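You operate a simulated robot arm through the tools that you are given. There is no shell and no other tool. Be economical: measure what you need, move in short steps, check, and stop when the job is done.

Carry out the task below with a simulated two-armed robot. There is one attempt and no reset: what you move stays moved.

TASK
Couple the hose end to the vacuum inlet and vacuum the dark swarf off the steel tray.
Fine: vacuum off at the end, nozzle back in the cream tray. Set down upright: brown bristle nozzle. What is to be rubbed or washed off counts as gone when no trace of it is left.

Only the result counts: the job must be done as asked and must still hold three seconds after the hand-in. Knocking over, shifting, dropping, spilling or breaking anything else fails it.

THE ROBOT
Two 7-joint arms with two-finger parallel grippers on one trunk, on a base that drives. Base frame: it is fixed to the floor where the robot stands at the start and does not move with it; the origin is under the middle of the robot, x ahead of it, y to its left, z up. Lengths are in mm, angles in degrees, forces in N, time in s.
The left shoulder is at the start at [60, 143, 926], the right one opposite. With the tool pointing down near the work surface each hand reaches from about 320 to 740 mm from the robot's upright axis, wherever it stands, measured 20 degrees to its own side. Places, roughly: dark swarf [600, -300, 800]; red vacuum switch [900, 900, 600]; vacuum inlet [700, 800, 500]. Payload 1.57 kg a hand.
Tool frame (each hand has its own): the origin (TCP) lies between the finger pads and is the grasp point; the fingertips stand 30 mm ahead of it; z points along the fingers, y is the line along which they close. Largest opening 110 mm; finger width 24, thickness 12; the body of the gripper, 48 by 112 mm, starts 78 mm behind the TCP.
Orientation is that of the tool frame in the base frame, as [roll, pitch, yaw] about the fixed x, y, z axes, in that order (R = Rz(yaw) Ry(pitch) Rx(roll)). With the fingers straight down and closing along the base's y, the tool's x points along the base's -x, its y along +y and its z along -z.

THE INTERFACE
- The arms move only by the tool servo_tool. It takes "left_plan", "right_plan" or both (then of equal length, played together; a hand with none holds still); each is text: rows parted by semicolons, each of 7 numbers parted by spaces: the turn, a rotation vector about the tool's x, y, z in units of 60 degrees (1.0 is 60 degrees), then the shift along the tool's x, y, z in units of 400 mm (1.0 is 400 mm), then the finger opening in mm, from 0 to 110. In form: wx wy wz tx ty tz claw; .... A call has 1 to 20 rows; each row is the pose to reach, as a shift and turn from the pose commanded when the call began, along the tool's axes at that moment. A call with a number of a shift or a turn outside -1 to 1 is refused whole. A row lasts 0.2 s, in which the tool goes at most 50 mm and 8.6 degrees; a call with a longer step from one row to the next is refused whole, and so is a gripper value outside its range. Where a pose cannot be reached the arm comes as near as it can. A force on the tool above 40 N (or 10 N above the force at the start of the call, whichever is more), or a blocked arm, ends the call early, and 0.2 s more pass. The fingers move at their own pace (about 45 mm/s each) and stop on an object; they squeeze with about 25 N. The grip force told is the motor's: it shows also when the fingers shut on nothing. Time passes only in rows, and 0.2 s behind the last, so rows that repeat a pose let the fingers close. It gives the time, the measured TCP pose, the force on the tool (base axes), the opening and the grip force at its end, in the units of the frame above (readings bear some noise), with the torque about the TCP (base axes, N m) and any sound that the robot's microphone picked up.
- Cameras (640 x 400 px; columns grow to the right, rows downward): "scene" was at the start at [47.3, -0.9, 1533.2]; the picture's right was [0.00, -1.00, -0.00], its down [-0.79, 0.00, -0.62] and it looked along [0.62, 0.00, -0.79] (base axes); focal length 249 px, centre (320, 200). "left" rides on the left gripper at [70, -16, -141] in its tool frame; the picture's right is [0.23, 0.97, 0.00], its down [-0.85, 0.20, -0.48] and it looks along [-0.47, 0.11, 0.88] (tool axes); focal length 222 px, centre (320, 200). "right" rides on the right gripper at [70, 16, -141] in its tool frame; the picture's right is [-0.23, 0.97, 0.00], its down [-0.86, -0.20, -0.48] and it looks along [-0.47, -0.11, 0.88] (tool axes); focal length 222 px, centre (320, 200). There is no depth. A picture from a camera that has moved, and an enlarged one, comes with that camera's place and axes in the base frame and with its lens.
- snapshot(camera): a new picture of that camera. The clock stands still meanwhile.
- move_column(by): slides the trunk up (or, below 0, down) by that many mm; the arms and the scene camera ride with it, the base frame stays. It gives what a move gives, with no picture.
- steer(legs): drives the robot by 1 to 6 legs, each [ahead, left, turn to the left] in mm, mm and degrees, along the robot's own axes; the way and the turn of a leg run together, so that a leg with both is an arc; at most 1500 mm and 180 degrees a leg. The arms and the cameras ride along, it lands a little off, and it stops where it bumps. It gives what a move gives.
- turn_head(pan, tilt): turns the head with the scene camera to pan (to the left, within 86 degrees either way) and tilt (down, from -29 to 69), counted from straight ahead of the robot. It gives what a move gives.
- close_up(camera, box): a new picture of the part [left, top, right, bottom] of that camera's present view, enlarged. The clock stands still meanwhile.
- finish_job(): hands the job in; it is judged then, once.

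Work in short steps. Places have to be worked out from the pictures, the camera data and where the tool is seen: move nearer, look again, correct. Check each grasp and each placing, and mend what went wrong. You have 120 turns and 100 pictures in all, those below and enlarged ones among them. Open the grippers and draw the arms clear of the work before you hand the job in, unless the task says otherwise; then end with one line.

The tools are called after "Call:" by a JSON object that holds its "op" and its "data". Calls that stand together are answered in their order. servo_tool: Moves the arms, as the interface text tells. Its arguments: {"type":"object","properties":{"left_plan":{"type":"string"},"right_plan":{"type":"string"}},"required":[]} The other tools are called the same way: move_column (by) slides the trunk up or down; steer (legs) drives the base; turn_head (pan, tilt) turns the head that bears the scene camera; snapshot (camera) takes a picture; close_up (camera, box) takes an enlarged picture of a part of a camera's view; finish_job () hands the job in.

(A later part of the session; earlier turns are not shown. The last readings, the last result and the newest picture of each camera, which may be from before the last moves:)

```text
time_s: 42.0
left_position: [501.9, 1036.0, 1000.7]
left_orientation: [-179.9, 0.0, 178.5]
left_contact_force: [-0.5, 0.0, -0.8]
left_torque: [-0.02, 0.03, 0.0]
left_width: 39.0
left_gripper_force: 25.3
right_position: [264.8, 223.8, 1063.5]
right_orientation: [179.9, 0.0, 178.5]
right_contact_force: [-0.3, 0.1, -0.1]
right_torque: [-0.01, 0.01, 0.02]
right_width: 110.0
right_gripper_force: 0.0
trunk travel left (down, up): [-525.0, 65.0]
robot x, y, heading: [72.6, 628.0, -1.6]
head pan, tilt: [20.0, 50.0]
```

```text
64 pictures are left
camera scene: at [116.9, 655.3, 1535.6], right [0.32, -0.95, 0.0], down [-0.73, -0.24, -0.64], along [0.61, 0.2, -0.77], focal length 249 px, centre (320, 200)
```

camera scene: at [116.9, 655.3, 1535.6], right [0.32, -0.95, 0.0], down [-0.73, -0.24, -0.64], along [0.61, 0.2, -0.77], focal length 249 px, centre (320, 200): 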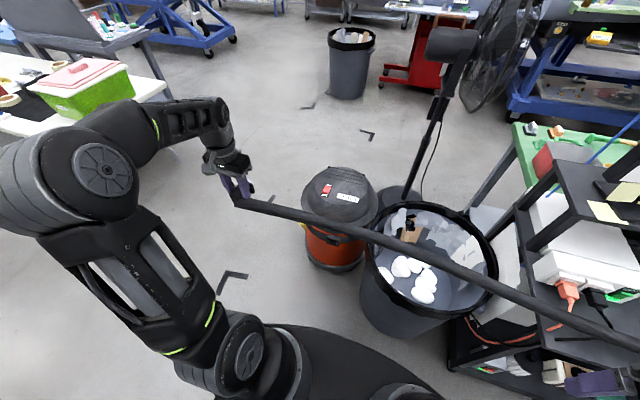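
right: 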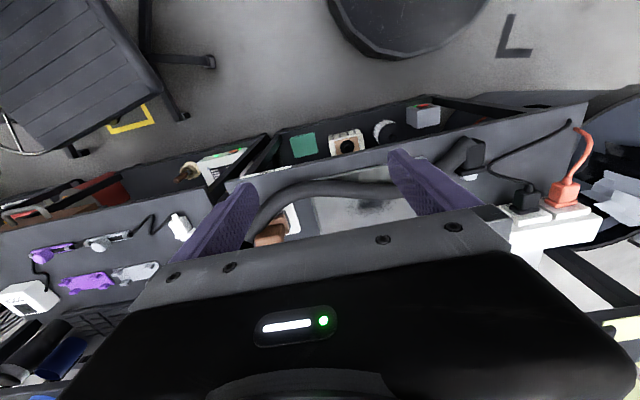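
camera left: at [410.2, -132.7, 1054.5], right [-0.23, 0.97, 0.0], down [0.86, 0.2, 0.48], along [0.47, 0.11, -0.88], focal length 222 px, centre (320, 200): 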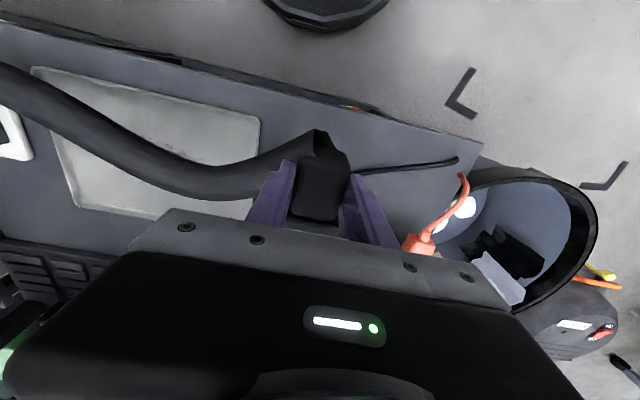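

The robot is near the vacuum. I'll lower the trunk 330 mm so the left hand comes to inlet height.

Call:
{"op": "move_column", "data": {"by": -330}}

Call:
{"op": "servo_tool", "data": {"left_plan": "0 0 0 0 -0.1 0 20; 0 0 0 0 -0.2 0.03 20; 0 0 0 0 -0.3 0.08 20; 0 0 0 0 -0.4 0.15 20; 0 0 0 0 -0.5 0.22 20; 0 0 0 -0.04 -0.58 0.28 20; 0 0 0 -0.08 -0.64 0.34 20; 0 0 0 -0.1 -0.64 0.4 20; 0 0 0 -0.15 -0.64 0.43 20; 0 0 0 -0.15 -0.64 0.43 20"}}

Call:
{"op": "snapshot", "data": {"camera": "scene"}}

Call:
{"op": "snapshot", "data": {"camera": "left"}}

```text
time_s: 45.3
left_position: [501.9, 1035.9, 670.9]
left_orientation: [-180.0, -0.1, 178.5]
left_contact_force: [0.7, 0.9, -1.1]
left_torque: [0.0, 0.0, -0.04]
left_width: 39.4
left_gripper_force: 25.1
right_position: [265.1, 225.3, 732.6]
right_orientation: [-180.0, -0.1, 178.5]
right_contact_force: [-0.5, 0.8, 0.9]
right_torque: [-0.03, -0.02, 0.03]
right_width: 110.1
right_gripper_force: 0.1
trunk travel left (down, up): [-195.0, 395.0]
robot x, y, heading: [69.3, 631.6, -1.7]
head pan, tilt: [20.0, 50.0]
```

```text
time_s: 47.5
left_position: [559.4, 782.3, 498.5]
left_orientation: [179.9, 0.1, 178.5]
left_contact_force: [0.0, -0.2, -0.8]
left_torque: [-0.04, 0.03, -0.03]
left_width: 39.1
left_gripper_force: 24.8
right_position: [265.0, 225.2, 733.6]
right_orientation: [-180.0, 0.0, 178.4]
right_contact_force: [0.2, -0.9, 0.5]
right_torque: [-0.01, 0.01, -0.02]
right_width: 109.9
right_gripper_force: 0.0
trunk travel left (down, up): [-195.0, 395.0]
robot x, y, heading: [75.0, 632.0, -1.4]
head pan, tilt: [20.0, 50.0]
```

```text
63 pictures are left
camera scene: at [116.9, 655.3, 1205.6], right [0.32, -0.95, 0.0], down [-0.73, -0.24, -0.64], along [0.61, 0.2, -0.77], focal length 249 px, centre (320, 200)
```

scene: 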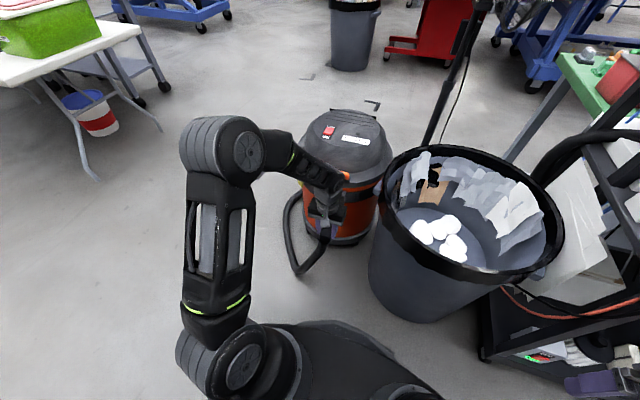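

```text
62 pictures are left
camera left: at [489.1, 767.8, 638.6], right [-0.2, 0.98, 0.0], down [0.86, 0.18, 0.48], along [0.47, 0.1, -0.88], focal length 222 px, centre (320, 200)
```

left: 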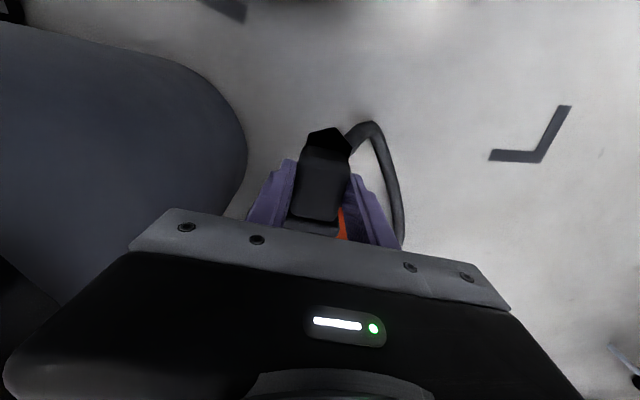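

The plug is in front of the port. A close-up from the head to see how much is visible.

Call:
{"op": "close_up", "data": {"camera": "scene", "box": [270, 100, 410, 280]}}

```text
2.22 times, centred on (340, 190) of scene
camera zoom: at [116.9, 655.3, 1205.6], right [0.32, -0.95, 0.0], down [-0.73, -0.24, -0.64], along [0.61, 0.2, -0.77], focal length 554 px, centre (276, 222)
```

zoom: 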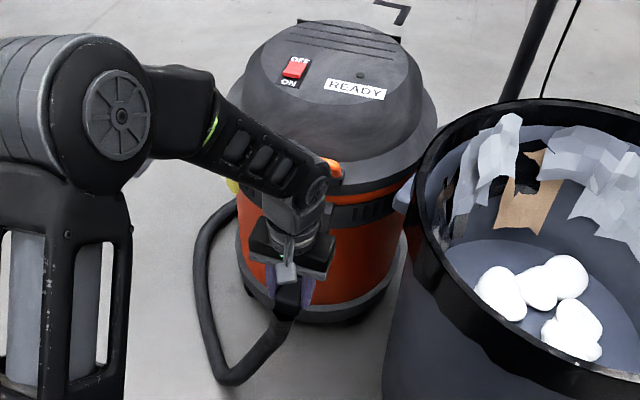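

The arm hides the port from the head, so I'll use the right hand as a side camera, moving it to about [450,637,603] tilted and yawed toward the port.

Call:
{"op": "servo_tool", "data": {"right_plan": "-0.028 -0.066 -0.06 -0.038 0.082 0.027 110; -0.056 -0.131 -0.119 -0.077 0.165 0.054 110; -0.084 -0.197 -0.179 -0.115 0.247 0.081 110; -0.111 -0.262 -0.239 -0.154 0.33 0.108 110; -0.139 -0.328 -0.298 -0.192 0.412 0.135 110; -0.167 -0.394 -0.358 -0.231 0.495 0.162 110; -0.195 -0.459 -0.418 -0.27 0.577 0.19 110; -0.223 -0.525 -0.477 -0.308 0.66 0.217 110; -0.25 -0.59 -0.537 -0.347 0.742 0.244 110; -0.278 -0.656 -0.597 -0.385 0.825 0.271 110; -0.306 -0.721 -0.656 -0.424 0.907 0.298 110; -0.334 -0.787 -0.716 -0.4625 0.99 0.325 110"}}

Call:
{"op": "snapshot", "data": {"camera": "right"}}

```text
time_s: 49.8
left_position: [555.8, 778.9, 499.2]
left_orientation: [180.0, 0.1, 178.3]
left_contact_force: [-1.3, -0.3, -1.1]
left_torque: [-0.01, 0.04, -0.03]
left_width: 39.2
left_gripper_force: 25.4
right_position: [493.4, 553.4, 652.0]
right_orientation: [177.2, 43.3, -144.9]
right_contact_force: [-27.7, -9.5, 32.0]
right_torque: [-1.6, -0.62, -1.61]
right_width: 101.0
right_gripper_force: 0.0
right hand out of reach, approached as far as the arm can: row 4, 5, 6, 7, 8, 9, 10, 11
trunk travel left (down, up): [-195.0, 395.0]
robot x, y, heading: [71.5, 632.3, -1.7]
head pan, tilt: [20.0, 50.0]
stopped in row 11 (right hand): the force on the tool passed its limit at 99 N (the readings are from after the stop); the commanded pose is now the measured one
```

```text
60 pictures are left
camera right: at [368.0, 475.4, 706.7], right [-0.45, 0.87, 0.19], down [0.37, -0.01, 0.93], along [0.81, 0.49, -0.32], focal length 222 px, centre (320, 200)
```

right: 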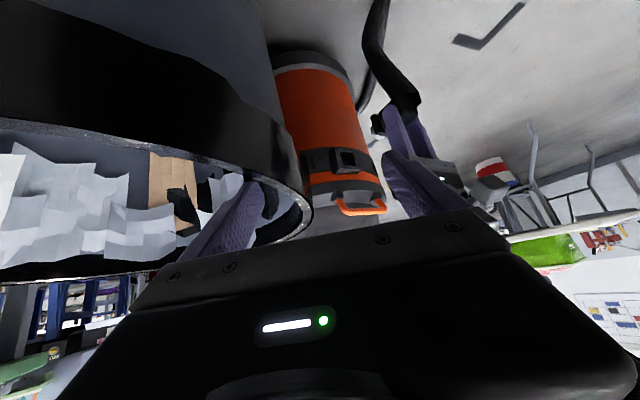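

The right finger touched the bin rim. I'll retreat straight back along the tool axis, which matches the contact force direction.

Call:
{"op": "servo_tool", "data": {"right_plan": "0 0 0 0 0 -0.05 110; 0 0 0 0 0 -0.1 110; 0 0 0 0 0 -0.15 110; 0 0 0 0 0 -0.15 110"}}

Call:
{"op": "snapshot", "data": {"camera": "right"}}

Call:
{"op": "snapshot", "data": {"camera": "scene"}}

```text
time_s: 50.8
left_position: [559.3, 780.2, 498.6]
left_orientation: [180.0, 0.0, 178.4]
left_contact_force: [0.3, -0.1, -1.7]
left_torque: [0.03, 0.07, -0.03]
left_width: 39.0
left_gripper_force: 25.2
right_position: [473.6, 529.1, 694.5]
right_orientation: [176.9, 42.8, -145.1]
right_contact_force: [0.1, 0.0, -0.6]
right_torque: [0.02, 0.02, 0.01]
right_width: 109.8
right_gripper_force: 0.1
right hand out of reach, approached as far as the arm can: row 1, 2, 3, 4
trunk travel left (down, up): [-195.0, 395.0]
robot x, y, heading: [69.7, 633.7, -1.5]
head pan, tilt: [20.0, 50.0]
```

```text
59 pictures are left
camera right: at [348.5, 451.5, 752.3], right [-0.45, 0.87, 0.19], down [0.38, -0.01, 0.92], along [0.81, 0.49, -0.33], focal length 222 px, centre (320, 200)
```

right: 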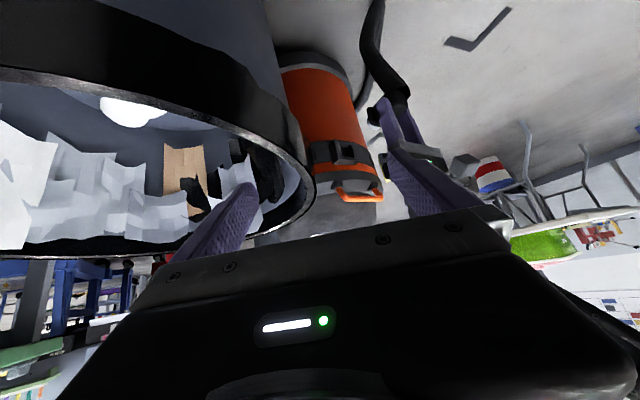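

```text
58 pictures are left
camera scene: at [116.7, 654.9, 1205.6], right [0.32, -0.95, 0.0], down [-0.73, -0.24, -0.64], along [0.61, 0.2, -0.77], focal length 249 px, centre (320, 200)
```

scene: 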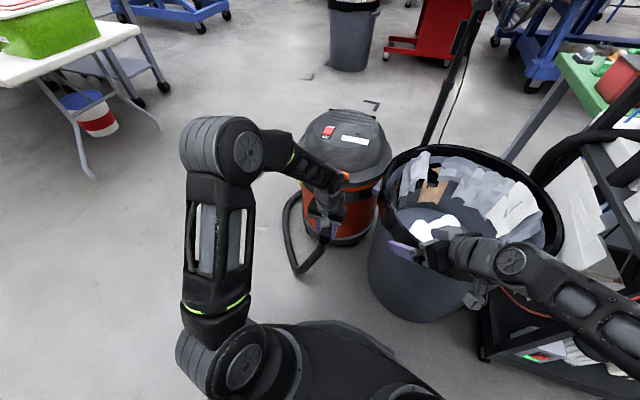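

The bin hasn't moved visibly. The right camera already sees both port and plug; enlarging.

Call:
{"op": "close_up", "data": {"camera": "right", "box": [280, 80, 440, 210]}}

```text
3.08 times, centred on (360, 145) of right
camera zoom: at [348.5, 451.5, 752.3], right [-0.45, 0.87, 0.19], down [0.38, -0.01, 0.92], along [0.81, 0.49, -0.33], focal length 684 px, centre (197, 369)
```

zoom: 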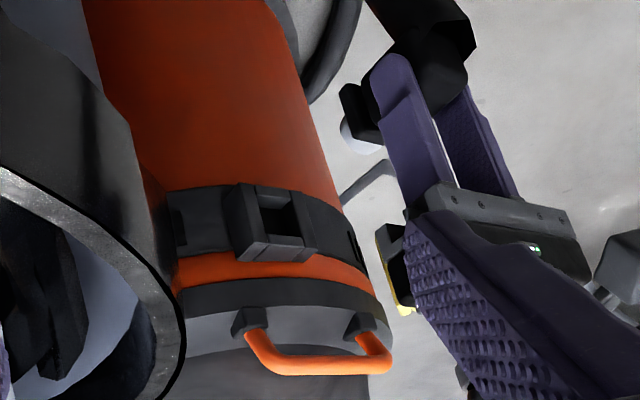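

From two views the port mouth is near [743,800,453], normal about 9° toward –y, and the spigot tip is about 58 mm ahead of and ~22 mm below the TCP. I'll line up with the tip about 30 mm short of the mouth and yaw 10.6°.

Call:
{"op": "servo_tool", "data": {"left_plan": "0 0 -0.04 -0.04 0.003 0.014 20; 0 0 -0.08 -0.08 0.006 0.028 20; 0 0 -0.12 -0.12 0.01 0.042 20; 0 0 -0.15 -0.16 0.013 0.055 20; 0 0 -0.177 -0.2 0.016 0.055 20; 0 0 -0.177 -0.242 0.019 0.055 20; 0 0 -0.177 -0.242 0.019 0.055 20"}}

Call:
{"op": "close_up", "data": {"camera": "right", "box": [280, 80, 440, 210]}}

Call:
{"op": "snapshot", "data": {"camera": "left"}}

```text
time_s: 52.4
left_position: [654.6, 783.5, 474.2]
left_orientation: [-180.0, -0.1, -171.0]
left_contact_force: [-0.1, 0.3, 0.1]
left_torque: [0.02, -0.02, -0.02]
left_width: 39.3
left_gripper_force: 25.1
right_position: [473.8, 530.2, 695.1]
right_orientation: [176.8, 42.8, -145.0]
right_contact_force: [0.7, 0.4, 0.3]
right_torque: [0.02, -0.01, 0.0]
right_width: 110.1
right_gripper_force: 0.0
trunk travel left (down, up): [-195.0, 395.0]
robot x, y, heading: [73.2, 632.4, -1.9]
head pan, tilt: [20.0, 50.0]
```

```text
3.08 times, centred on (360, 145) of right
camera zoom: at [348.7, 451.6, 752.1], right [-0.45, 0.87, 0.19], down [0.38, -0.01, 0.92], along [0.81, 0.49, -0.33], focal length 684 px, centre (197, 369)
```

zoom: 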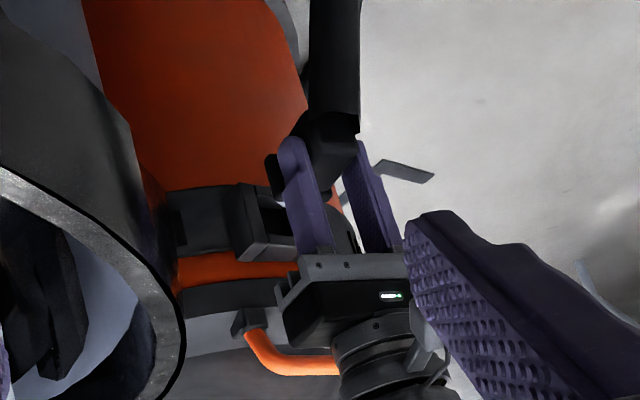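

```text
55 pictures are left
camera left: at [588.2, 757.1, 616.2], right [-0.38, 0.93, 0.0], down [0.81, 0.33, 0.48], along [0.44, 0.18, -0.88], focal length 222 px, centre (320, 200)
```

left: 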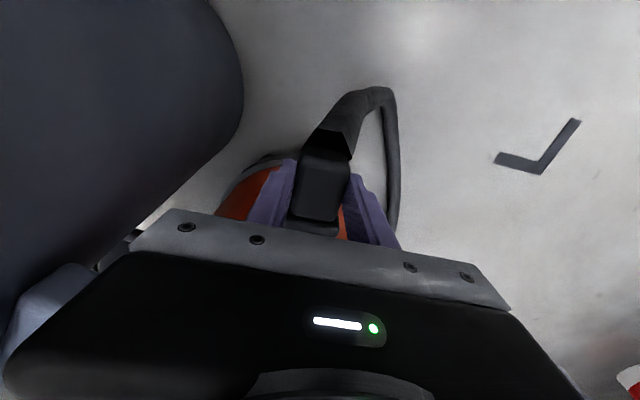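

Plug is close to the port. Zooming in on the gap.

Call:
{"op": "close_up", "data": {"camera": "right", "box": [315, 110, 385, 165]}}

```text
7.27 times, centred on (350, 138) of right
camera zoom: at [348.7, 451.6, 752.1], right [-0.45, 0.87, 0.19], down [0.38, -0.01, 0.92], along [0.81, 0.49, -0.33], focal length 1615 px, centre (102, 654)
```

zoom: 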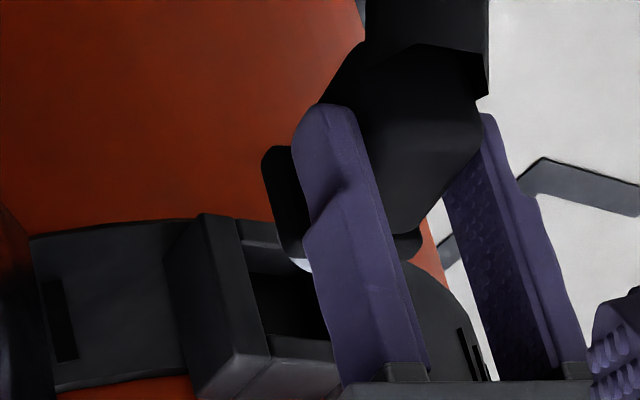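

The plug axis is about 8 mm low relative to the port (z≈460). I'll raise 8 mm, shift 2 mm, and advance 28 mm slowly along the plug axis.

Call:
{"op": "servo_tool", "data": {"left_plan": "0 0 0 0 -0.005 -0.02 20; 0 0 0 -0.0125 -0.005 -0.02 20; 0 0 0 -0.025 -0.005 -0.02 20; 0 0 0 -0.0375 -0.005 -0.02 20; 0 0 0 -0.05 -0.005 -0.02 20; 0 0 0 -0.06 -0.005 -0.02 20; 0 0 0 -0.07 -0.005 -0.02 20; 0 0 0 -0.07 -0.005 -0.02 20"}}

Call:
{"op": "close_up", "data": {"camera": "right", "box": [315, 110, 385, 165]}}

```text
time_s: 54.2
left_position: [682.4, 787.8, 483.5]
left_orientation: [179.9, -0.3, -170.9]
left_contact_force: [-5.7, 1.3, -6.7]
left_torque: [-0.01, 0.4, 0.09]
left_width: 39.4
left_gripper_force: 25.1
right_position: [473.7, 530.8, 696.1]
right_orientation: [176.9, 42.8, -145.1]
right_contact_force: [-1.1, 1.1, 0.3]
right_torque: [-0.01, -0.01, -0.01]
right_width: 109.8
right_gripper_force: 0.1
trunk travel left (down, up): [-195.0, 395.0]
robot x, y, heading: [72.3, 635.2, -1.3]
head pan, tilt: [20.0, 50.0]
```

```text
7.27 times, centred on (350, 138) of right
camera zoom: at [348.8, 451.8, 752.0], right [-0.45, 0.87, 0.19], down [0.38, -0.01, 0.92], along [0.81, 0.49, -0.33], focal length 1615 px, centre (102, 654)
```

zoom: 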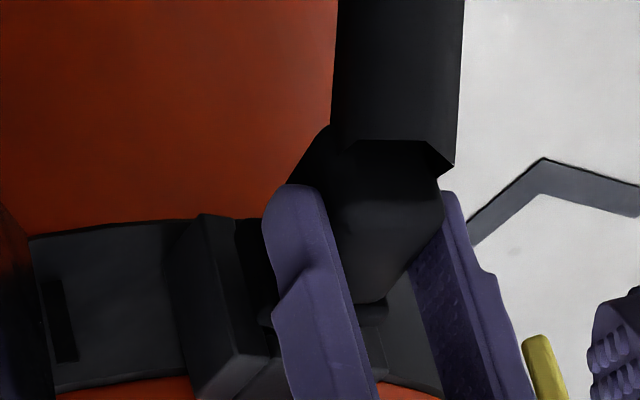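

Slight downward contact shows the plug is a bit high against the upper frame. I'll lower 5 mm and continue pushing in gently.

Call:
{"op": "servo_tool", "data": {"left_plan": "0 0 0 0.005 0 0.0125 20; 0 0 0 0 0 0.0125 20; 0 0 0 -0.0075 0 0.0125 20; 0 0 0 -0.015 0 0.0125 20; 0 0 0 -0.0225 0 0.0125 20; 0 0 0 -0.03 0 0.0125 20; 0 0 0 -0.03 0 0.0125 20"}}

Call:
{"op": "close_up", "data": {"camera": "right", "box": [315, 110, 385, 165]}}

```text
time_s: 55.8
left_position: [691.2, 790.7, 477.4]
left_orientation: [179.7, -0.9, -171.0]
left_contact_force: [-37.3, 4.4, 4.5]
left_torque: [0.07, 0.84, -0.45]
left_width: 39.4
left_gripper_force: 25.3
right_position: [472.8, 531.1, 696.7]
right_orientation: [176.9, 42.8, -145.0]
right_contact_force: [-0.6, 0.7, 0.6]
right_torque: [-0.01, 0.0, 0.0]
right_width: 110.1
right_gripper_force: 0.0
trunk travel left (down, up): [-195.0, 395.0]
robot x, y, heading: [69.9, 630.7, -1.6]
head pan, tilt: [20.0, 50.0]
```

```text
7.27 times, centred on (350, 138) of right
camera zoom: at [347.3, 451.7, 752.6], right [-0.45, 0.87, 0.19], down [0.38, -0.01, 0.92], along [0.81, 0.49, -0.33], focal length 1615 px, centre (102, 654)
```

zoom: 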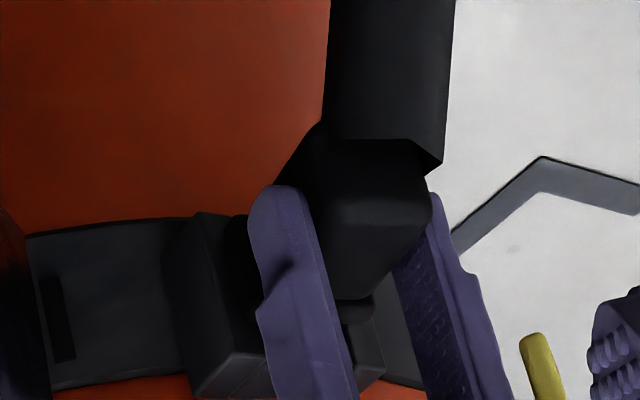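

Axial force is rising to 37 N without a click. I'll relax 4 mm and look from the head and right cameras.

Call:
{"op": "servo_tool", "data": {"left_plan": "0 0 0 0.01 0 0 20; 0 0 0 0.01 0 0 20"}}

Call:
{"op": "close_up", "data": {"camera": "scene", "box": [290, 120, 400, 230]}}

Call:
{"op": "close_up", "data": {"camera": "right", "box": [335, 125, 370, 160]}}

```text
time_s: 56.4
left_position: [691.1, 789.9, 477.1]
left_orientation: [179.8, -0.5, -170.9]
left_contact_force: [-22.6, 7.2, -6.0]
left_torque: [0.26, 0.98, -0.14]
left_width: 39.6
left_gripper_force: 25.1
right_position: [474.3, 529.0, 696.4]
right_orientation: [176.9, 42.8, -145.0]
right_contact_force: [0.4, -0.5, 0.0]
right_torque: [0.0, -0.01, 0.02]
right_width: 109.9
right_gripper_force: 0.0
trunk travel left (down, up): [-195.0, 395.0]
robot x, y, heading: [71.9, 630.6, -1.6]
head pan, tilt: [20.0, 50.0]
```

```text
3.64 times, centred on (345, 175) of scene
camera zoom: at [116.5, 655.4, 1205.5], right [0.32, -0.95, 0.0], down [-0.73, -0.24, -0.64], along [0.61, 0.2, -0.77], focal length 906 px, centre (229, 291)
```

zoom: 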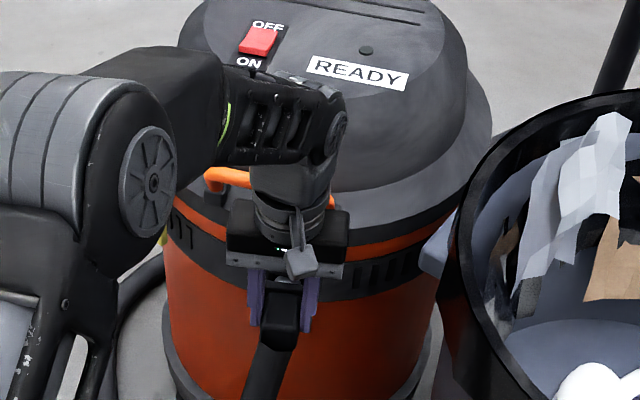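

```text
11.43 times, centred on (352, 142) of right
camera zoom: at [348.7, 451.9, 752.2], right [-0.45, 0.87, 0.19], down [0.38, -0.01, 0.92], along [0.81, 0.49, -0.33], focal length 2538 px, centre (-51, 857)
```

zoom: 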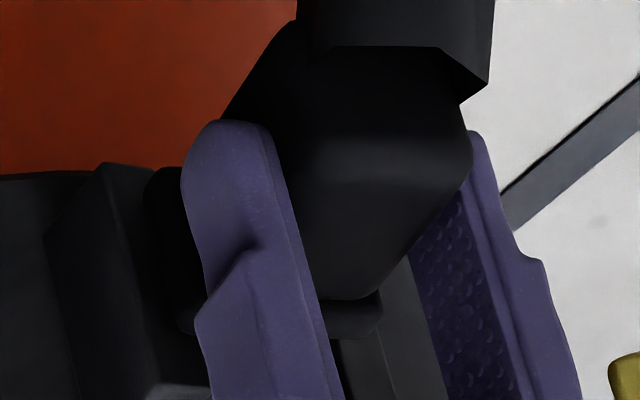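

The force acts about 20 mm to the –y side at the plug axis, so the flange's –y edge is hitting the socket's –y wall. I'll back off, shift 5 mm to +y, and push again.

Call:
{"op": "servo_tool", "data": {"left_plan": "0 0 0 0.015 0 0 20; 0 0 0 0.015 0.012 0 20; 0 0 0 0.005 0.012 0 20; 0 0 0 -0.005 0.012 0 20; 0 0 0 -0.0125 0.012 0 20; 0 0 0 -0.02 0.012 0 20; 0 0 0 -0.0275 0.012 0 20; 0 0 0 -0.0275 0.012 0 20"}}

Call:
{"op": "close_up", "data": {"camera": "right", "box": [335, 125, 370, 160]}}

```text
time_s: 57.9
left_position: [693.8, 793.1, 477.3]
left_orientation: [179.8, -0.7, -171.1]
left_contact_force: [-9.9, 0.1, 5.0]
left_torque: [-0.08, -1.12, -0.07]
left_width: 41.7
left_gripper_force: 24.7
right_position: [474.0, 530.5, 695.6]
right_orientation: [176.9, 43.0, -145.1]
right_contact_force: [-0.8, -0.1, -0.1]
right_torque: [0.04, 0.01, 0.02]
right_width: 109.9
right_gripper_force: 0.0
trunk travel left (down, up): [-195.0, 395.0]
robot x, y, heading: [69.9, 630.5, -1.8]
head pan, tilt: [20.0, 50.0]
stopped in row 7 (left hand): the force on the tool passed its limit at 42 N (the readings are from after the stop); the commanded pose is now the measured one
```

```text
11.43 times, centred on (352, 142) of right
camera zoom: at [347.5, 451.6, 752.3], right [-0.45, 0.87, 0.19], down [0.38, -0.01, 0.92], along [0.81, 0.49, -0.33], focal length 2538 px, centre (-51, 857)
```

zoom: 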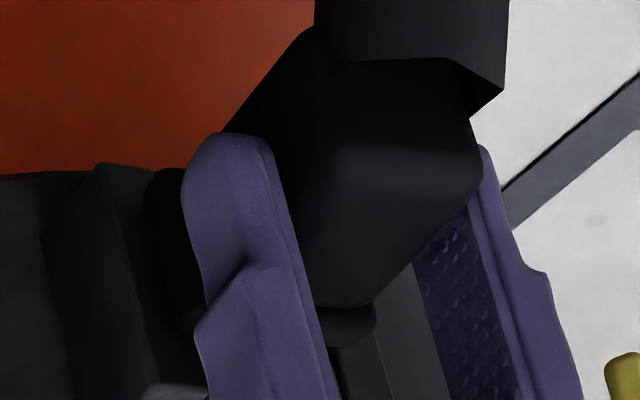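

The moment shows contact now about 88 mm above the TCP: the gripper body is hitting the orange handle. I need to regrip the plug with the hand leaning back, so I'll withdraw and return to the bench to set the plug down.

Call:
{"op": "servo_tool", "data": {"left_plan": "0 0 0 0.03 0 0 20; 0 0 0 0.06 0 0 20; 0 0 0 0.12 0 0 20; 0 0 0 0.2 0 0 20; 0 0 0 0.28 0 -0.05 20; 0 0 0 0.3 0 -0.15 20; 0 0 0 0.3 0 -0.25 20; 0 0 0 0.3 0 -0.34 20; 0 0 0 0.3 0 -0.34 20"}}

Call:
{"op": "move_column", "data": {"by": 330}}

Call:
{"op": "snapshot", "data": {"camera": "left"}}

Call:
{"op": "snapshot", "data": {"camera": "scene"}}

```text
time_s: 59.9
left_position: [574.9, 775.7, 617.7]
left_orientation: [179.8, -0.6, -171.2]
left_contact_force: [-1.3, 0.1, 0.0]
left_torque: [-0.01, 0.02, 0.01]
left_width: 40.6
left_gripper_force: 25.2
right_position: [473.8, 530.6, 695.0]
right_orientation: [176.8, 42.8, -145.0]
right_contact_force: [-0.4, -0.5, 0.0]
right_torque: [0.02, 0.01, 0.0]
right_width: 110.0
right_gripper_force: 0.1
trunk travel left (down, up): [-195.0, 395.0]
robot x, y, heading: [70.5, 632.2, -1.8]
head pan, tilt: [20.0, 50.0]
```

```text
time_s: 63.1
left_position: [577.2, 775.1, 947.2]
left_orientation: [179.8, -0.6, -171.1]
left_contact_force: [0.7, 0.2, -0.8]
left_torque: [-0.02, 0.03, -0.02]
left_width: 39.6
left_gripper_force: 24.8
right_position: [473.2, 529.3, 1024.9]
right_orientation: [176.9, 42.8, -145.1]
right_contact_force: [-0.2, 0.6, 0.2]
right_torque: [-0.02, -0.02, 0.0]
right_width: 110.1
right_gripper_force: 0.0
trunk travel left (down, up): [-525.0, 65.0]
robot x, y, heading: [71.3, 628.6, -1.6]
head pan, tilt: [20.0, 50.0]
```

```text
48 pictures are left
camera left: at [511.3, 749.4, 1089.0], right [-0.38, 0.93, 0.01], down [0.82, 0.33, 0.47], along [0.43, 0.18, -0.88], focal length 222 px, centre (320, 200)
```

left: 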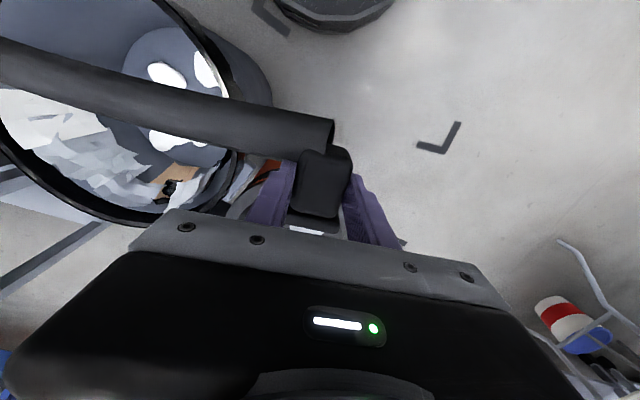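

```text
47 pictures are left
camera scene: at [116.3, 654.9, 1535.6], right [0.32, -0.95, 0.0], down [-0.73, -0.24, -0.64], along [0.61, 0.2, -0.77], focal length 249 px, centre (320, 200)
```

scene: 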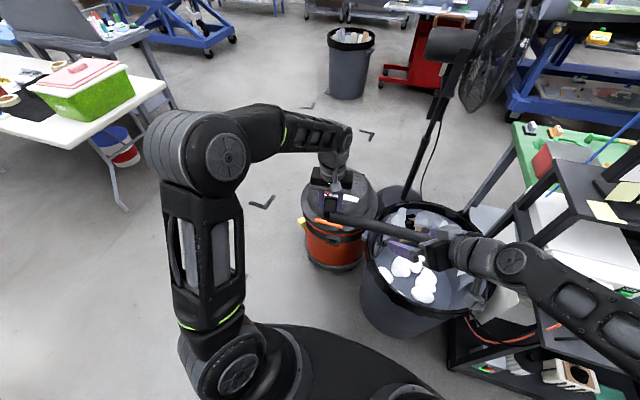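

Nothing else moved. Driving back to the bench with the plug held clear above the surface.

Call:
{"op": "steer", "data": {"legs": [[-200, 0, 1.6], [0, -840, 0], [110, 0, 0]]}}

Call:
{"op": "turn_head", "data": {"pan": 0, "tilt": 52}}

Call:
{"op": "snapshot", "data": {"camera": "scene"}}

```text
time_s: 69.5
left_position: [481.8, -37.8, 947.5]
left_orientation: [179.8, -0.7, -169.5]
left_contact_force: [1.0, 0.1, -1.3]
left_torque: [-0.01, 0.05, -0.01]
left_width: 39.4
left_gripper_force: 25.3
right_position: [386.9, -285.8, 1025.6]
right_orientation: [176.9, 42.7, -143.5]
right_contact_force: [-0.3, 0.5, -0.3]
right_torque: [0.02, 0.01, 0.04]
right_width: 110.4
right_gripper_force: 0.1
trunk travel left (down, up): [-525.0, 65.0]
robot x, y, heading: [-17.1, -196.9, -0.3]
head pan, tilt: [20.0, 50.0]
```

```text
time_s: 70.3
left_position: [480.7, -38.0, 947.4]
left_orientation: [179.9, -0.7, -169.6]
left_contact_force: [0.5, -1.1, -1.3]
left_torque: [0.0, 0.02, 0.0]
left_width: 38.9
left_gripper_force: 25.1
right_position: [383.7, -285.0, 1026.5]
right_orientation: [176.7, 42.8, -143.5]
right_contact_force: [0.2, -0.6, 0.5]
right_torque: [0.01, 0.0, -0.02]
right_width: 110.1
right_gripper_force: 0.1
trunk travel left (down, up): [-525.0, 65.0]
robot x, y, heading: [-20.6, -194.1, -0.3]
head pan, tilt: [0.0, 52.0]
```

```text
46 pictures are left
camera scene: at [26.7, -196.8, 1533.0], right [0.0, -1.0, 0.0], down [-0.79, 0.0, -0.62], along [0.62, 0.0, -0.79], focal length 249 px, centre (320, 200)
```

scene: 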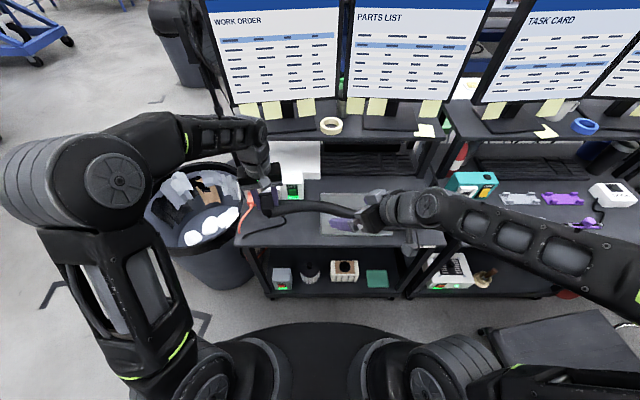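

Moving the plug over its original place, straightened, and lowering it to just above the bench.

Call:
{"op": "servo_tool", "data": {"left_plan": "0 0 0.04 0.01 -0.05 0.07 20; 0 0 0.09 0.022 -0.1 0.14 20; 0 0 0.13 0.033 -0.15 0.21 20; 0 0 0.173 0.0434 -0.1955 0.28 20; 0 0 0.173 0.0434 -0.1955 0.34 20; 0 0 0.173 0.0434 -0.1955 0.3675 20; 0 0 0.173 0.0434 -0.1955 0.375 20; 0 0 0.173 0.0434 -0.1955 0.38 20; 0 0 0.173 0.0434 -0.1955 0.38 20"}}

Call:
{"op": "close_up", "data": {"camera": "scene", "box": [230, 180, 330, 260]}}

```text
time_s: 72.3
left_position: [475.7, -118.6, 794.8]
left_orientation: [179.9, -0.7, -180.0]
left_contact_force: [0.6, -0.1, -1.0]
left_torque: [0.04, 0.01, -0.01]
left_width: 39.0
left_gripper_force: 24.7
right_position: [384.6, -284.5, 1025.7]
right_orientation: [176.9, 42.9, -143.5]
right_contact_force: [0.4, -0.2, 0.3]
right_torque: [-0.04, 0.02, 0.0]
right_width: 110.2
right_gripper_force: 0.0
trunk travel left (down, up): [-525.0, 65.0]
robot x, y, heading: [-17.4, -197.0, -0.2]
head pan, tilt: [0.0, 52.0]
```

```text
5.00 times, centred on (280, 220) of scene
camera zoom: at [26.5, -196.8, 1533.0], right [0.0, -1.0, 0.0], down [-0.79, 0.0, -0.62], along [0.62, 0.0, -0.79], focal length 1245 px, centre (520, 100)
```

zoom: 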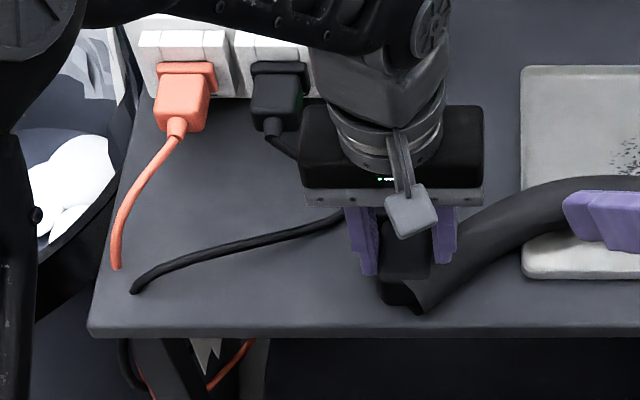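

No contact yet; lowering in 1.5 mm steps until the bench is felt.

Call:
{"op": "servo_tool", "data": {"left_plan": "0 0 0 0 0 0.00375 20; 0 0 0 0 0 0.0075 20; 0 0 0 0 0 0.01125 20; 0 0 0 0 0 0.015 20; 0 0 0 0 0 0.015 20"}}

```text
time_s: 73.5
left_position: [476.2, -118.2, 791.7]
left_orientation: [-180.0, -0.3, -179.9]
left_contact_force: [2.8, 0.3, 37.7]
left_torque: [0.01, -0.09, -0.02]
left_width: 39.4
left_gripper_force: 25.4
right_position: [382.2, -284.7, 1026.3]
right_orientation: [176.9, 42.9, -143.5]
right_contact_force: [0.5, 0.1, 0.7]
right_torque: [0.02, 0.02, -0.02]
right_width: 110.3
right_gripper_force: 0.0
trunk travel left (down, up): [-525.0, 65.0]
robot x, y, heading: [-22.9, -196.2, 0.0]
head pan, tilt: [0.0, 52.0]
```

Bench contact. I'll release, lift, lean the hand back 30°, and come down about 8 mm further back on the block.

Call:
{"op": "servo_tool", "data": {"left_plan": "0 0 0 0 0 -0.008 80; 0 0 0 0 0 -0.008 80; 0 0 0 0 0 -0.008 80; 0 0 0 0 0 -0.08 80; 0 -0.1 0 0.02 0 -0.15 80; 0 -0.2 0 0.03 0 -0.2 80; 0 -0.3 0 0.03 0 -0.2 80; 0 -0.4 0 0.03 0 -0.2 80; 0 -0.5 0 0.02 0 -0.2 80; 0 -0.5 0 0.02 0 -0.12 80; 0 -0.5 0 0.02 0 -0.06 80; 0 -0.5 0 0.02 0 -0.06 80"}}

Call:
{"op": "close_up", "data": {"camera": "left", "box": [200, 80, 440, 230]}}

```text
time_s: 76.1
left_position: [470.7, -117.8, 813.6]
left_orientation: [179.9, 29.4, -180.0]
left_contact_force: [0.1, 0.0, -0.1]
left_torque: [0.03, 0.0, -0.01]
left_width: 79.7
left_gripper_force: 0.1
right_position: [385.0, -284.7, 1025.8]
right_orientation: [176.9, 42.8, -143.6]
right_contact_force: [-0.2, 0.3, 0.6]
right_torque: [-0.03, 0.02, 0.0]
right_width: 110.0
right_gripper_force: 0.1
trunk travel left (down, up): [-525.0, 65.0]
robot x, y, heading: [-24.9, -196.1, 0.1]
head pan, tilt: [0.0, 52.0]
```

```text
2.67 times, centred on (320, 155) of left
camera zoom: at [340.7, -133.9, 901.9], right [-0.2, 0.97, -0.11], down [0.51, 0.2, 0.84], along [0.84, 0.11, -0.54], focal length 592 px, centre (320, 320)
```

zoom: 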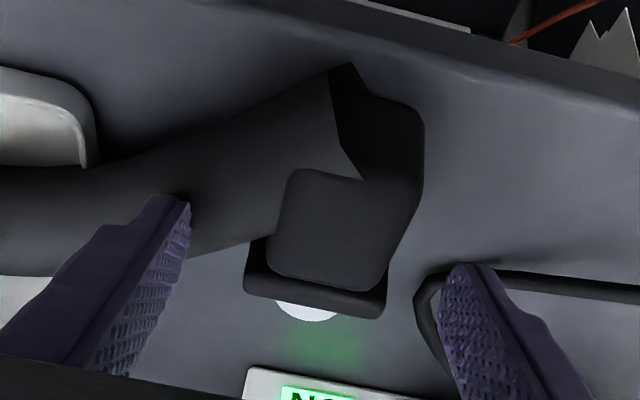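

The block sits between the fingers. Descending the remaining 22 mm vertically, then closing.

Call:
{"op": "servo_tool", "data": {"left_plan": "0 0 0 0.009 0.004 0.016 80; 0 0 0 0.018 0.008 0.032 80; 0 0 0 0.0245 0.008 0.0435 80; 0 0 0 0.0245 0.008 0.0435 60; 0 0 0 0.0245 0.008 0.0435 40; 0 0 0 0.0245 0.008 0.0435 20; 0 0 0 0.0245 0.008 0.0435 20; 0 0 0 0.0245 0.008 0.0435 20"}}

Call:
{"op": "close_up", "data": {"camera": "left", "box": [200, 80, 440, 230]}}

```text
time_s: 77.9
left_position: [468.6, -116.2, 793.6]
left_orientation: [179.8, 29.4, 180.0]
left_contact_force: [0.7, 0.5, 0.3]
left_torque: [-0.01, 0.0, -0.03]
left_width: 39.3
left_gripper_force: 25.3
right_position: [384.2, -285.3, 1025.8]
right_orientation: [176.9, 42.8, -143.7]
right_contact_force: [-0.8, -0.1, -0.6]
right_torque: [0.01, -0.02, 0.0]
right_width: 109.9
right_gripper_force: 0.0
trunk travel left (down, up): [-525.0, 65.0]
robot x, y, heading: [-22.7, -195.4, 0.1]
head pan, tilt: [0.0, 52.0]
```

```text
2.67 times, centred on (320, 155) of left
camera zoom: at [339.4, -130.9, 882.9], right [-0.2, 0.97, -0.11], down [0.51, 0.2, 0.84], along [0.84, 0.11, -0.54], focal length 592 px, centre (320, 320)
```

zoom: 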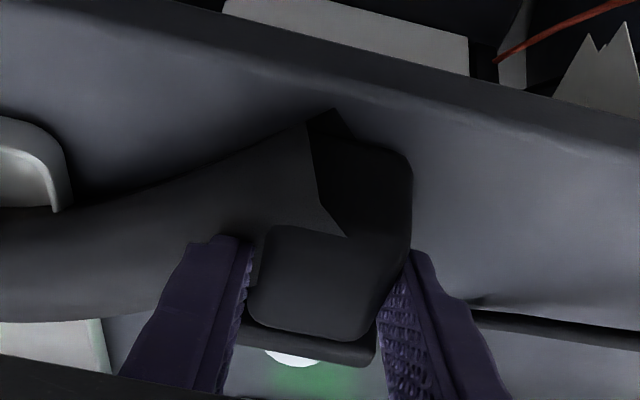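

Regripped at 39 mm with the hand leaning back. Lifting 150 mm and driving to the vacuum again.

Call:
{"op": "servo_tool", "data": {"left_plan": "0 0 0 -0.03 0 -0.05 20; 0 0 0 -0.06 0 -0.11 20; 0 0 0 -0.1 0 -0.18 20; 0 0 0 -0.14 0 -0.25 20; 0 0 0 -0.184 0 -0.325 20; 0 0 0 -0.184 0 -0.325 20"}}

Call:
{"op": "steer", "data": {"legs": [[-180, 0, 0], [0, 828, 0], [240, 0, 0]]}}

Call:
{"op": "move_column", "data": {"by": -330}}

Call:
{"op": "snapshot", "data": {"camera": "right"}}

Call:
{"op": "snapshot", "data": {"camera": "left"}}

```text
time_s: 79.3
left_position: [469.8, -111.5, 942.5]
left_orientation: [179.9, 29.3, 180.0]
left_contact_force: [0.0, 0.4, -0.7]
left_torque: [0.01, 0.02, 0.03]
left_width: 39.2
left_gripper_force: 24.8
right_position: [384.9, -285.2, 1026.3]
right_orientation: [176.7, 42.9, -143.5]
right_contact_force: [-0.4, 0.4, 0.1]
right_torque: [0.01, -0.01, 0.01]
right_width: 110.3
right_gripper_force: 0.1
trunk travel left (down, up): [-525.0, 65.0]
robot x, y, heading: [-19.5, -198.1, -0.1]
head pan, tilt: [0.0, 52.0]
```

```text
time_s: 86.2
left_position: [544.4, 699.4, 941.9]
left_orientation: [179.9, 29.3, 179.3]
left_contact_force: [0.6, -0.3, -0.5]
left_torque: [0.03, 0.01, -0.01]
left_width: 39.3
left_gripper_force: 25.5
right_position: [457.0, 527.7, 1024.9]
right_orientation: [176.8, 42.7, -144.4]
right_contact_force: [0.4, -0.3, -0.7]
right_torque: [0.02, 0.0, 0.01]
right_width: 110.2
right_gripper_force: 0.1
trunk travel left (down, up): [-525.0, 65.0]
robot x, y, heading: [52.7, 620.7, -1.0]
head pan, tilt: [0.0, 52.0]
```

```text
time_s: 89.5
left_position: [543.6, 699.6, 611.9]
left_orientation: [179.8, 29.3, 179.5]
left_contact_force: [0.2, 0.6, -1.8]
left_torque: [-0.02, 0.0, -0.02]
left_width: 39.3
left_gripper_force: 24.5
right_position: [456.9, 528.5, 695.6]
right_orientation: [176.9, 42.7, -144.2]
right_contact_force: [1.3, -0.2, 0.2]
right_torque: [0.01, 0.01, 0.02]
right_width: 109.8
right_gripper_force: 0.1
trunk travel left (down, up): [-195.0, 395.0]
robot x, y, heading: [49.1, 624.8, -1.0]
head pan, tilt: [0.0, 52.0]
```

```text
42 pictures are left
camera right: at [331.9, 446.9, 752.2], right [-0.46, 0.87, 0.19], down [0.38, 0.0, 0.92], along [0.8, 0.5, -0.33], focal length 222 px, centre (320, 200)
```

right: 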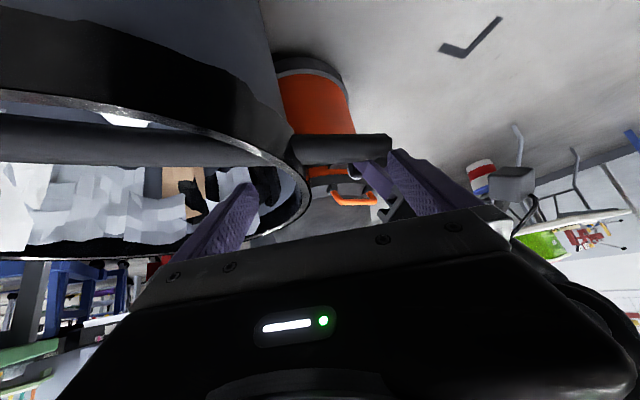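

```text
41 pictures are left
camera left: at [413.7, 686.3, 701.0], right [-0.19, 0.98, -0.11], down [0.51, 0.19, 0.84], along [0.84, 0.1, -0.54], focal length 222 px, centre (320, 200)
```

left: 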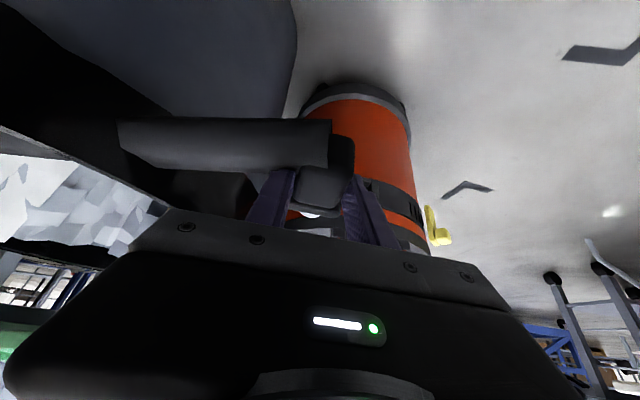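

Moving to the pre-insert pose: tip about 20 mm before the mouth (est. [735,800,456]), yawed 9°.

Call:
{"op": "servo_tool", "data": {"left_plan": "-0.013 0 -0.023 -0.014 0.037 0.073 20; -0.026 0 -0.046 -0.028 0.075 0.145 20; -0.039 0 -0.069 -0.043 0.112 0.218 20; -0.052 0 -0.092 -0.057 0.149 0.291 20; -0.065 0 -0.115 -0.071 0.187 0.363 20; -0.0775 0 -0.138 -0.085 0.2238 0.436 20; -0.0775 0 -0.138 -0.085 0.2238 0.436 20"}}

Call:
{"op": "snapshot", "data": {"camera": "left"}}

Call:
{"op": "close_up", "data": {"camera": "right", "box": [290, 90, 410, 210]}}

```text
time_s: 91.1
left_position: [661.0, 786.4, 477.6]
left_orientation: [179.9, 29.3, -171.2]
left_contact_force: [0.6, -0.3, -0.5]
left_torque: [-0.01, 0.01, 0.01]
left_width: 39.3
left_gripper_force: 24.8
right_position: [457.8, 527.3, 696.7]
right_orientation: [176.7, 42.8, -144.3]
right_contact_force: [0.1, 0.0, 0.3]
right_torque: [-0.01, -0.03, 0.02]
right_width: 110.2
right_gripper_force: 0.2
trunk travel left (down, up): [-195.0, 395.0]
robot x, y, heading: [54.1, 619.1, -1.0]
head pan, tilt: [0.0, 52.0]
```

```text
40 pictures are left
camera left: at [536.4, 752.0, 565.3], right [-0.35, 0.93, -0.11], down [0.47, 0.27, 0.84], along [0.81, 0.24, -0.54], focal length 222 px, centre (320, 200)
```

left: 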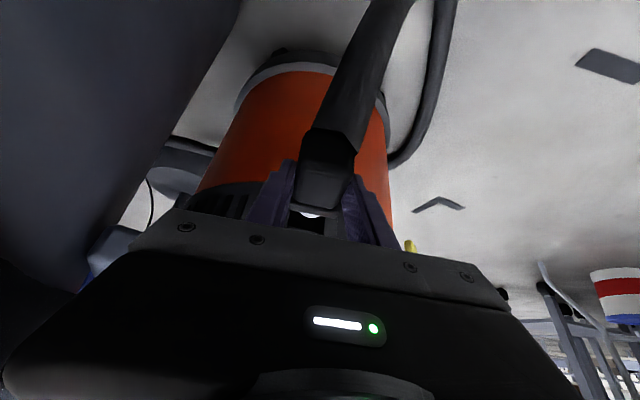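

```text
3.33 times, centred on (350, 150) of right
camera zoom: at [332.1, 447.0, 752.1], right [-0.46, 0.87, 0.19], down [0.38, 0.0, 0.92], along [0.8, 0.5, -0.33], focal length 740 px, centre (220, 367)
```

zoom: 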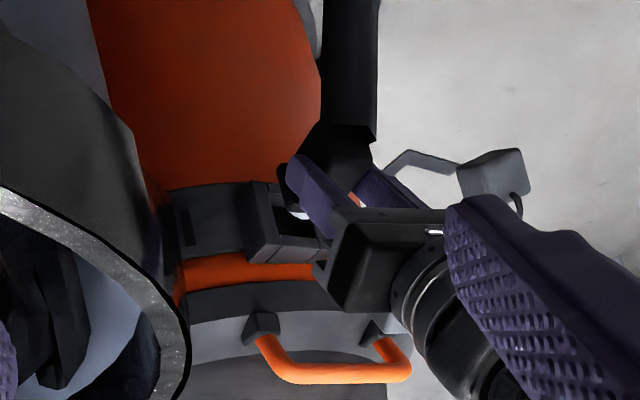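

The handle is now well clear. Zooming on spigot vs socket from both cameras.

Call:
{"op": "close_up", "data": {"camera": "right", "box": [322, 132, 362, 172]}}

Call:
{"op": "close_up", "data": {"camera": "left", "box": [250, 150, 390, 250]}}

```text
10.00 times, centred on (342, 152) of right
camera zoom: at [332.1, 447.0, 752.1], right [-0.46, 0.87, 0.19], down [0.38, 0.0, 0.92], along [0.8, 0.5, -0.33], focal length 2221 px, centre (100, 680)
```

zoom: 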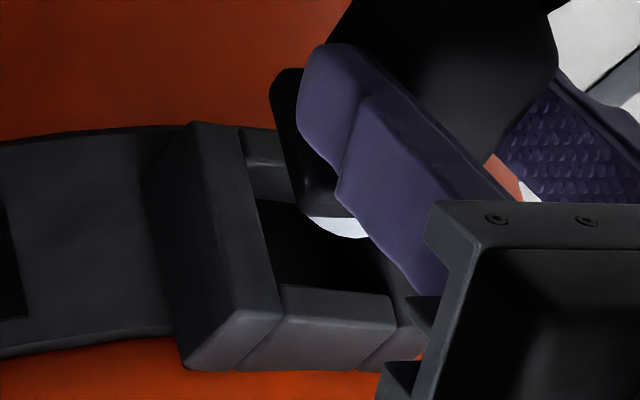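

```text
4.00 times, centred on (320, 200) of left
camera zoom: at [536.4, 752.0, 565.3], right [-0.35, 0.93, -0.11], down [0.47, 0.27, 0.84], along [0.81, 0.24, -0.54], focal length 888 px, centre (320, 200)
```

zoom: 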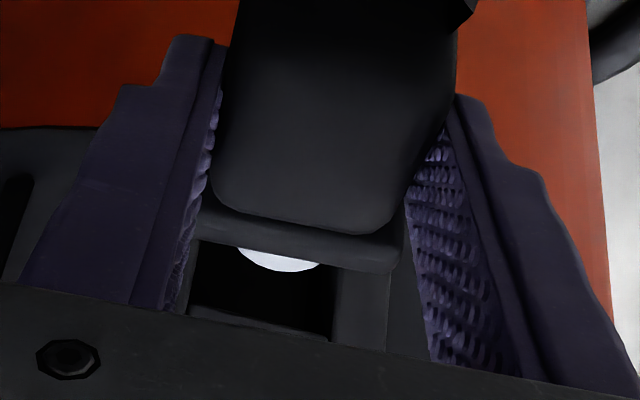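

Both views indicate the plug needs ~6 mm to +y and ~3 mm down. I'll correct and advance 28 mm in 4 mm steps.

Call:
{"op": "servo_tool", "data": {"left_plan": "0 0 0 0.0037 0.015 0.0065 20; 0 0 0 -0.005 0.015 0.0114 20; 0 0 0 -0.0137 0.015 0.0163 20; 0 0 0 -0.0225 0.015 0.0212 20; 0 0 0 -0.0312 0.015 0.0261 20; 0 0 0 -0.04 0.015 0.031 20; 0 0 0 -0.0487 0.015 0.0359 20; 0 0 0 -0.0573 0.015 0.0407 20; 0 0 0 -0.0573 0.015 0.0407 20"}}

Call:
{"op": "close_up", "data": {"camera": "right", "box": [322, 132, 362, 172]}}

Call:
{"op": "close_up", "data": {"camera": "left", "box": [250, 150, 390, 250]}}

```text
time_s: 92.8
left_position: [676.6, 797.2, 468.8]
left_orientation: [179.6, 28.3, -171.2]
left_contact_force: [-6.3, -0.6, -3.0]
left_torque: [-0.01, 0.32, -0.04]
left_width: 39.4
left_gripper_force: 25.0
right_position: [456.6, 528.3, 694.5]
right_orientation: [176.8, 42.9, -144.2]
right_contact_force: [-0.1, -0.4, 0.1]
right_torque: [-0.01, -0.05, 0.0]
right_width: 110.0
right_gripper_force: 0.0
trunk travel left (down, up): [-195.0, 395.0]
robot x, y, heading: [52.1, 624.3, -0.7]
head pan, tilt: [0.0, 52.0]
stopped in row 8 (left hand): the force on the tool passed its limit at 51 N (the readings are from after the stop); the commanded pose is now the measured one
```

```text
10.00 times, centred on (342, 152) of right
camera zoom: at [331.2, 447.2, 751.9], right [-0.46, 0.86, 0.19], down [0.38, 0.0, 0.92], along [0.8, 0.5, -0.33], focal length 2221 px, centre (100, 680)
```

zoom: 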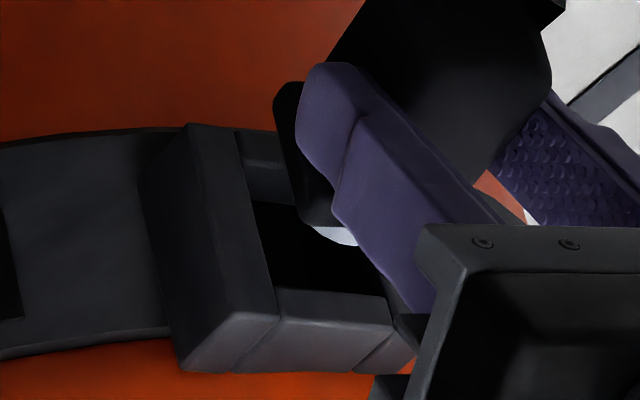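

```text
4.00 times, centred on (320, 200) of left
camera zoom: at [552.2, 763.4, 560.3], right [-0.35, 0.93, -0.1], down [0.49, 0.27, 0.83], along [0.8, 0.24, -0.55], focal length 888 px, centre (320, 200)
```

zoom: 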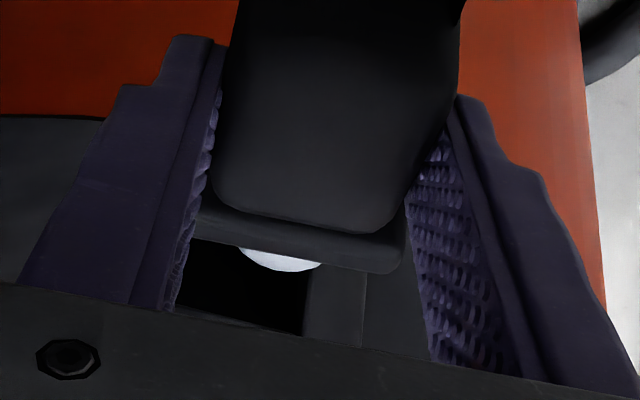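

Re-reading the moments, the spigot tip hit the back plate beside the hole: it is ~8 mm too far to +y and ~7 mm low. In the first attempt it entered at about y 797, z 455. I'll retreat slightly, correct, and reduce yaw to 5°.

Call:
{"op": "servo_tool", "data": {"left_plan": "0 0 0 0.0264 0 -0.0142 20; 0.015 -0.008 0.028 0.0264 -0.005 -0.025 20; 0.03 -0.0167 0.0557 0.0175 -0.0098 -0.0313 20; 0.03 -0.0167 0.0557 0.0175 -0.0098 -0.0313 20"}}

Call:
{"op": "close_up", "data": {"camera": "right", "box": [322, 132, 362, 172]}}

Call:
{"op": "close_up", "data": {"camera": "left", "box": [250, 150, 390, 250]}}

```text
time_s: 93.8
left_position: [666.2, 793.3, 478.7]
left_orientation: [179.8, 29.7, -175.1]
left_contact_force: [-1.1, 0.0, -0.9]
left_torque: [-0.01, 0.03, 0.0]
left_width: 39.1
left_gripper_force: 25.2
right_position: [455.9, 528.6, 695.7]
right_orientation: [177.0, 42.8, -144.1]
right_contact_force: [1.0, -0.5, -0.3]
right_torque: [-0.03, -0.01, 0.02]
right_width: 110.1
right_gripper_force: 0.1
trunk travel left (down, up): [-195.0, 395.0]
robot x, y, heading: [52.1, 618.9, -0.7]
head pan, tilt: [0.0, 52.0]
```

```text
10.00 times, centred on (342, 152) of right
camera zoom: at [331.5, 447.1, 752.1], right [-0.46, 0.87, 0.19], down [0.38, 0.0, 0.92], along [0.8, 0.5, -0.33], focal length 2221 px, centre (100, 680)
```

zoom: 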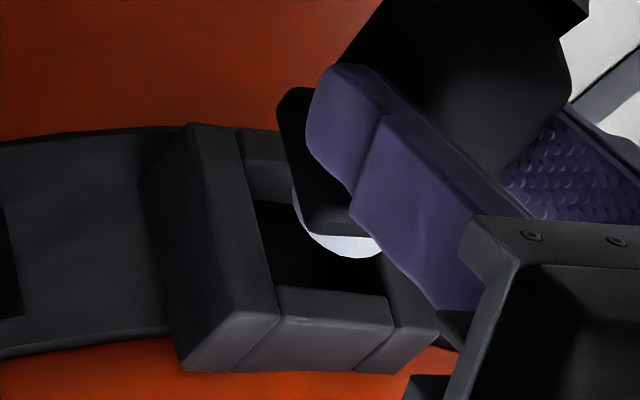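

```text
4.00 times, centred on (320, 200) of left
camera zoom: at [538.0, 765.9, 567.2], right [-0.28, 0.95, -0.11], down [0.49, 0.24, 0.84], along [0.83, 0.19, -0.53], focal length 888 px, centre (320, 200)
```

zoom: 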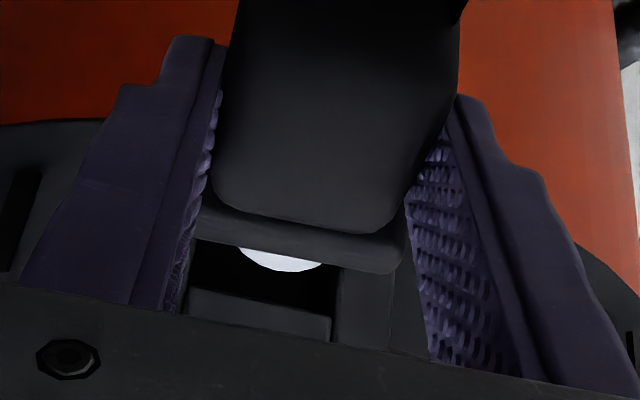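

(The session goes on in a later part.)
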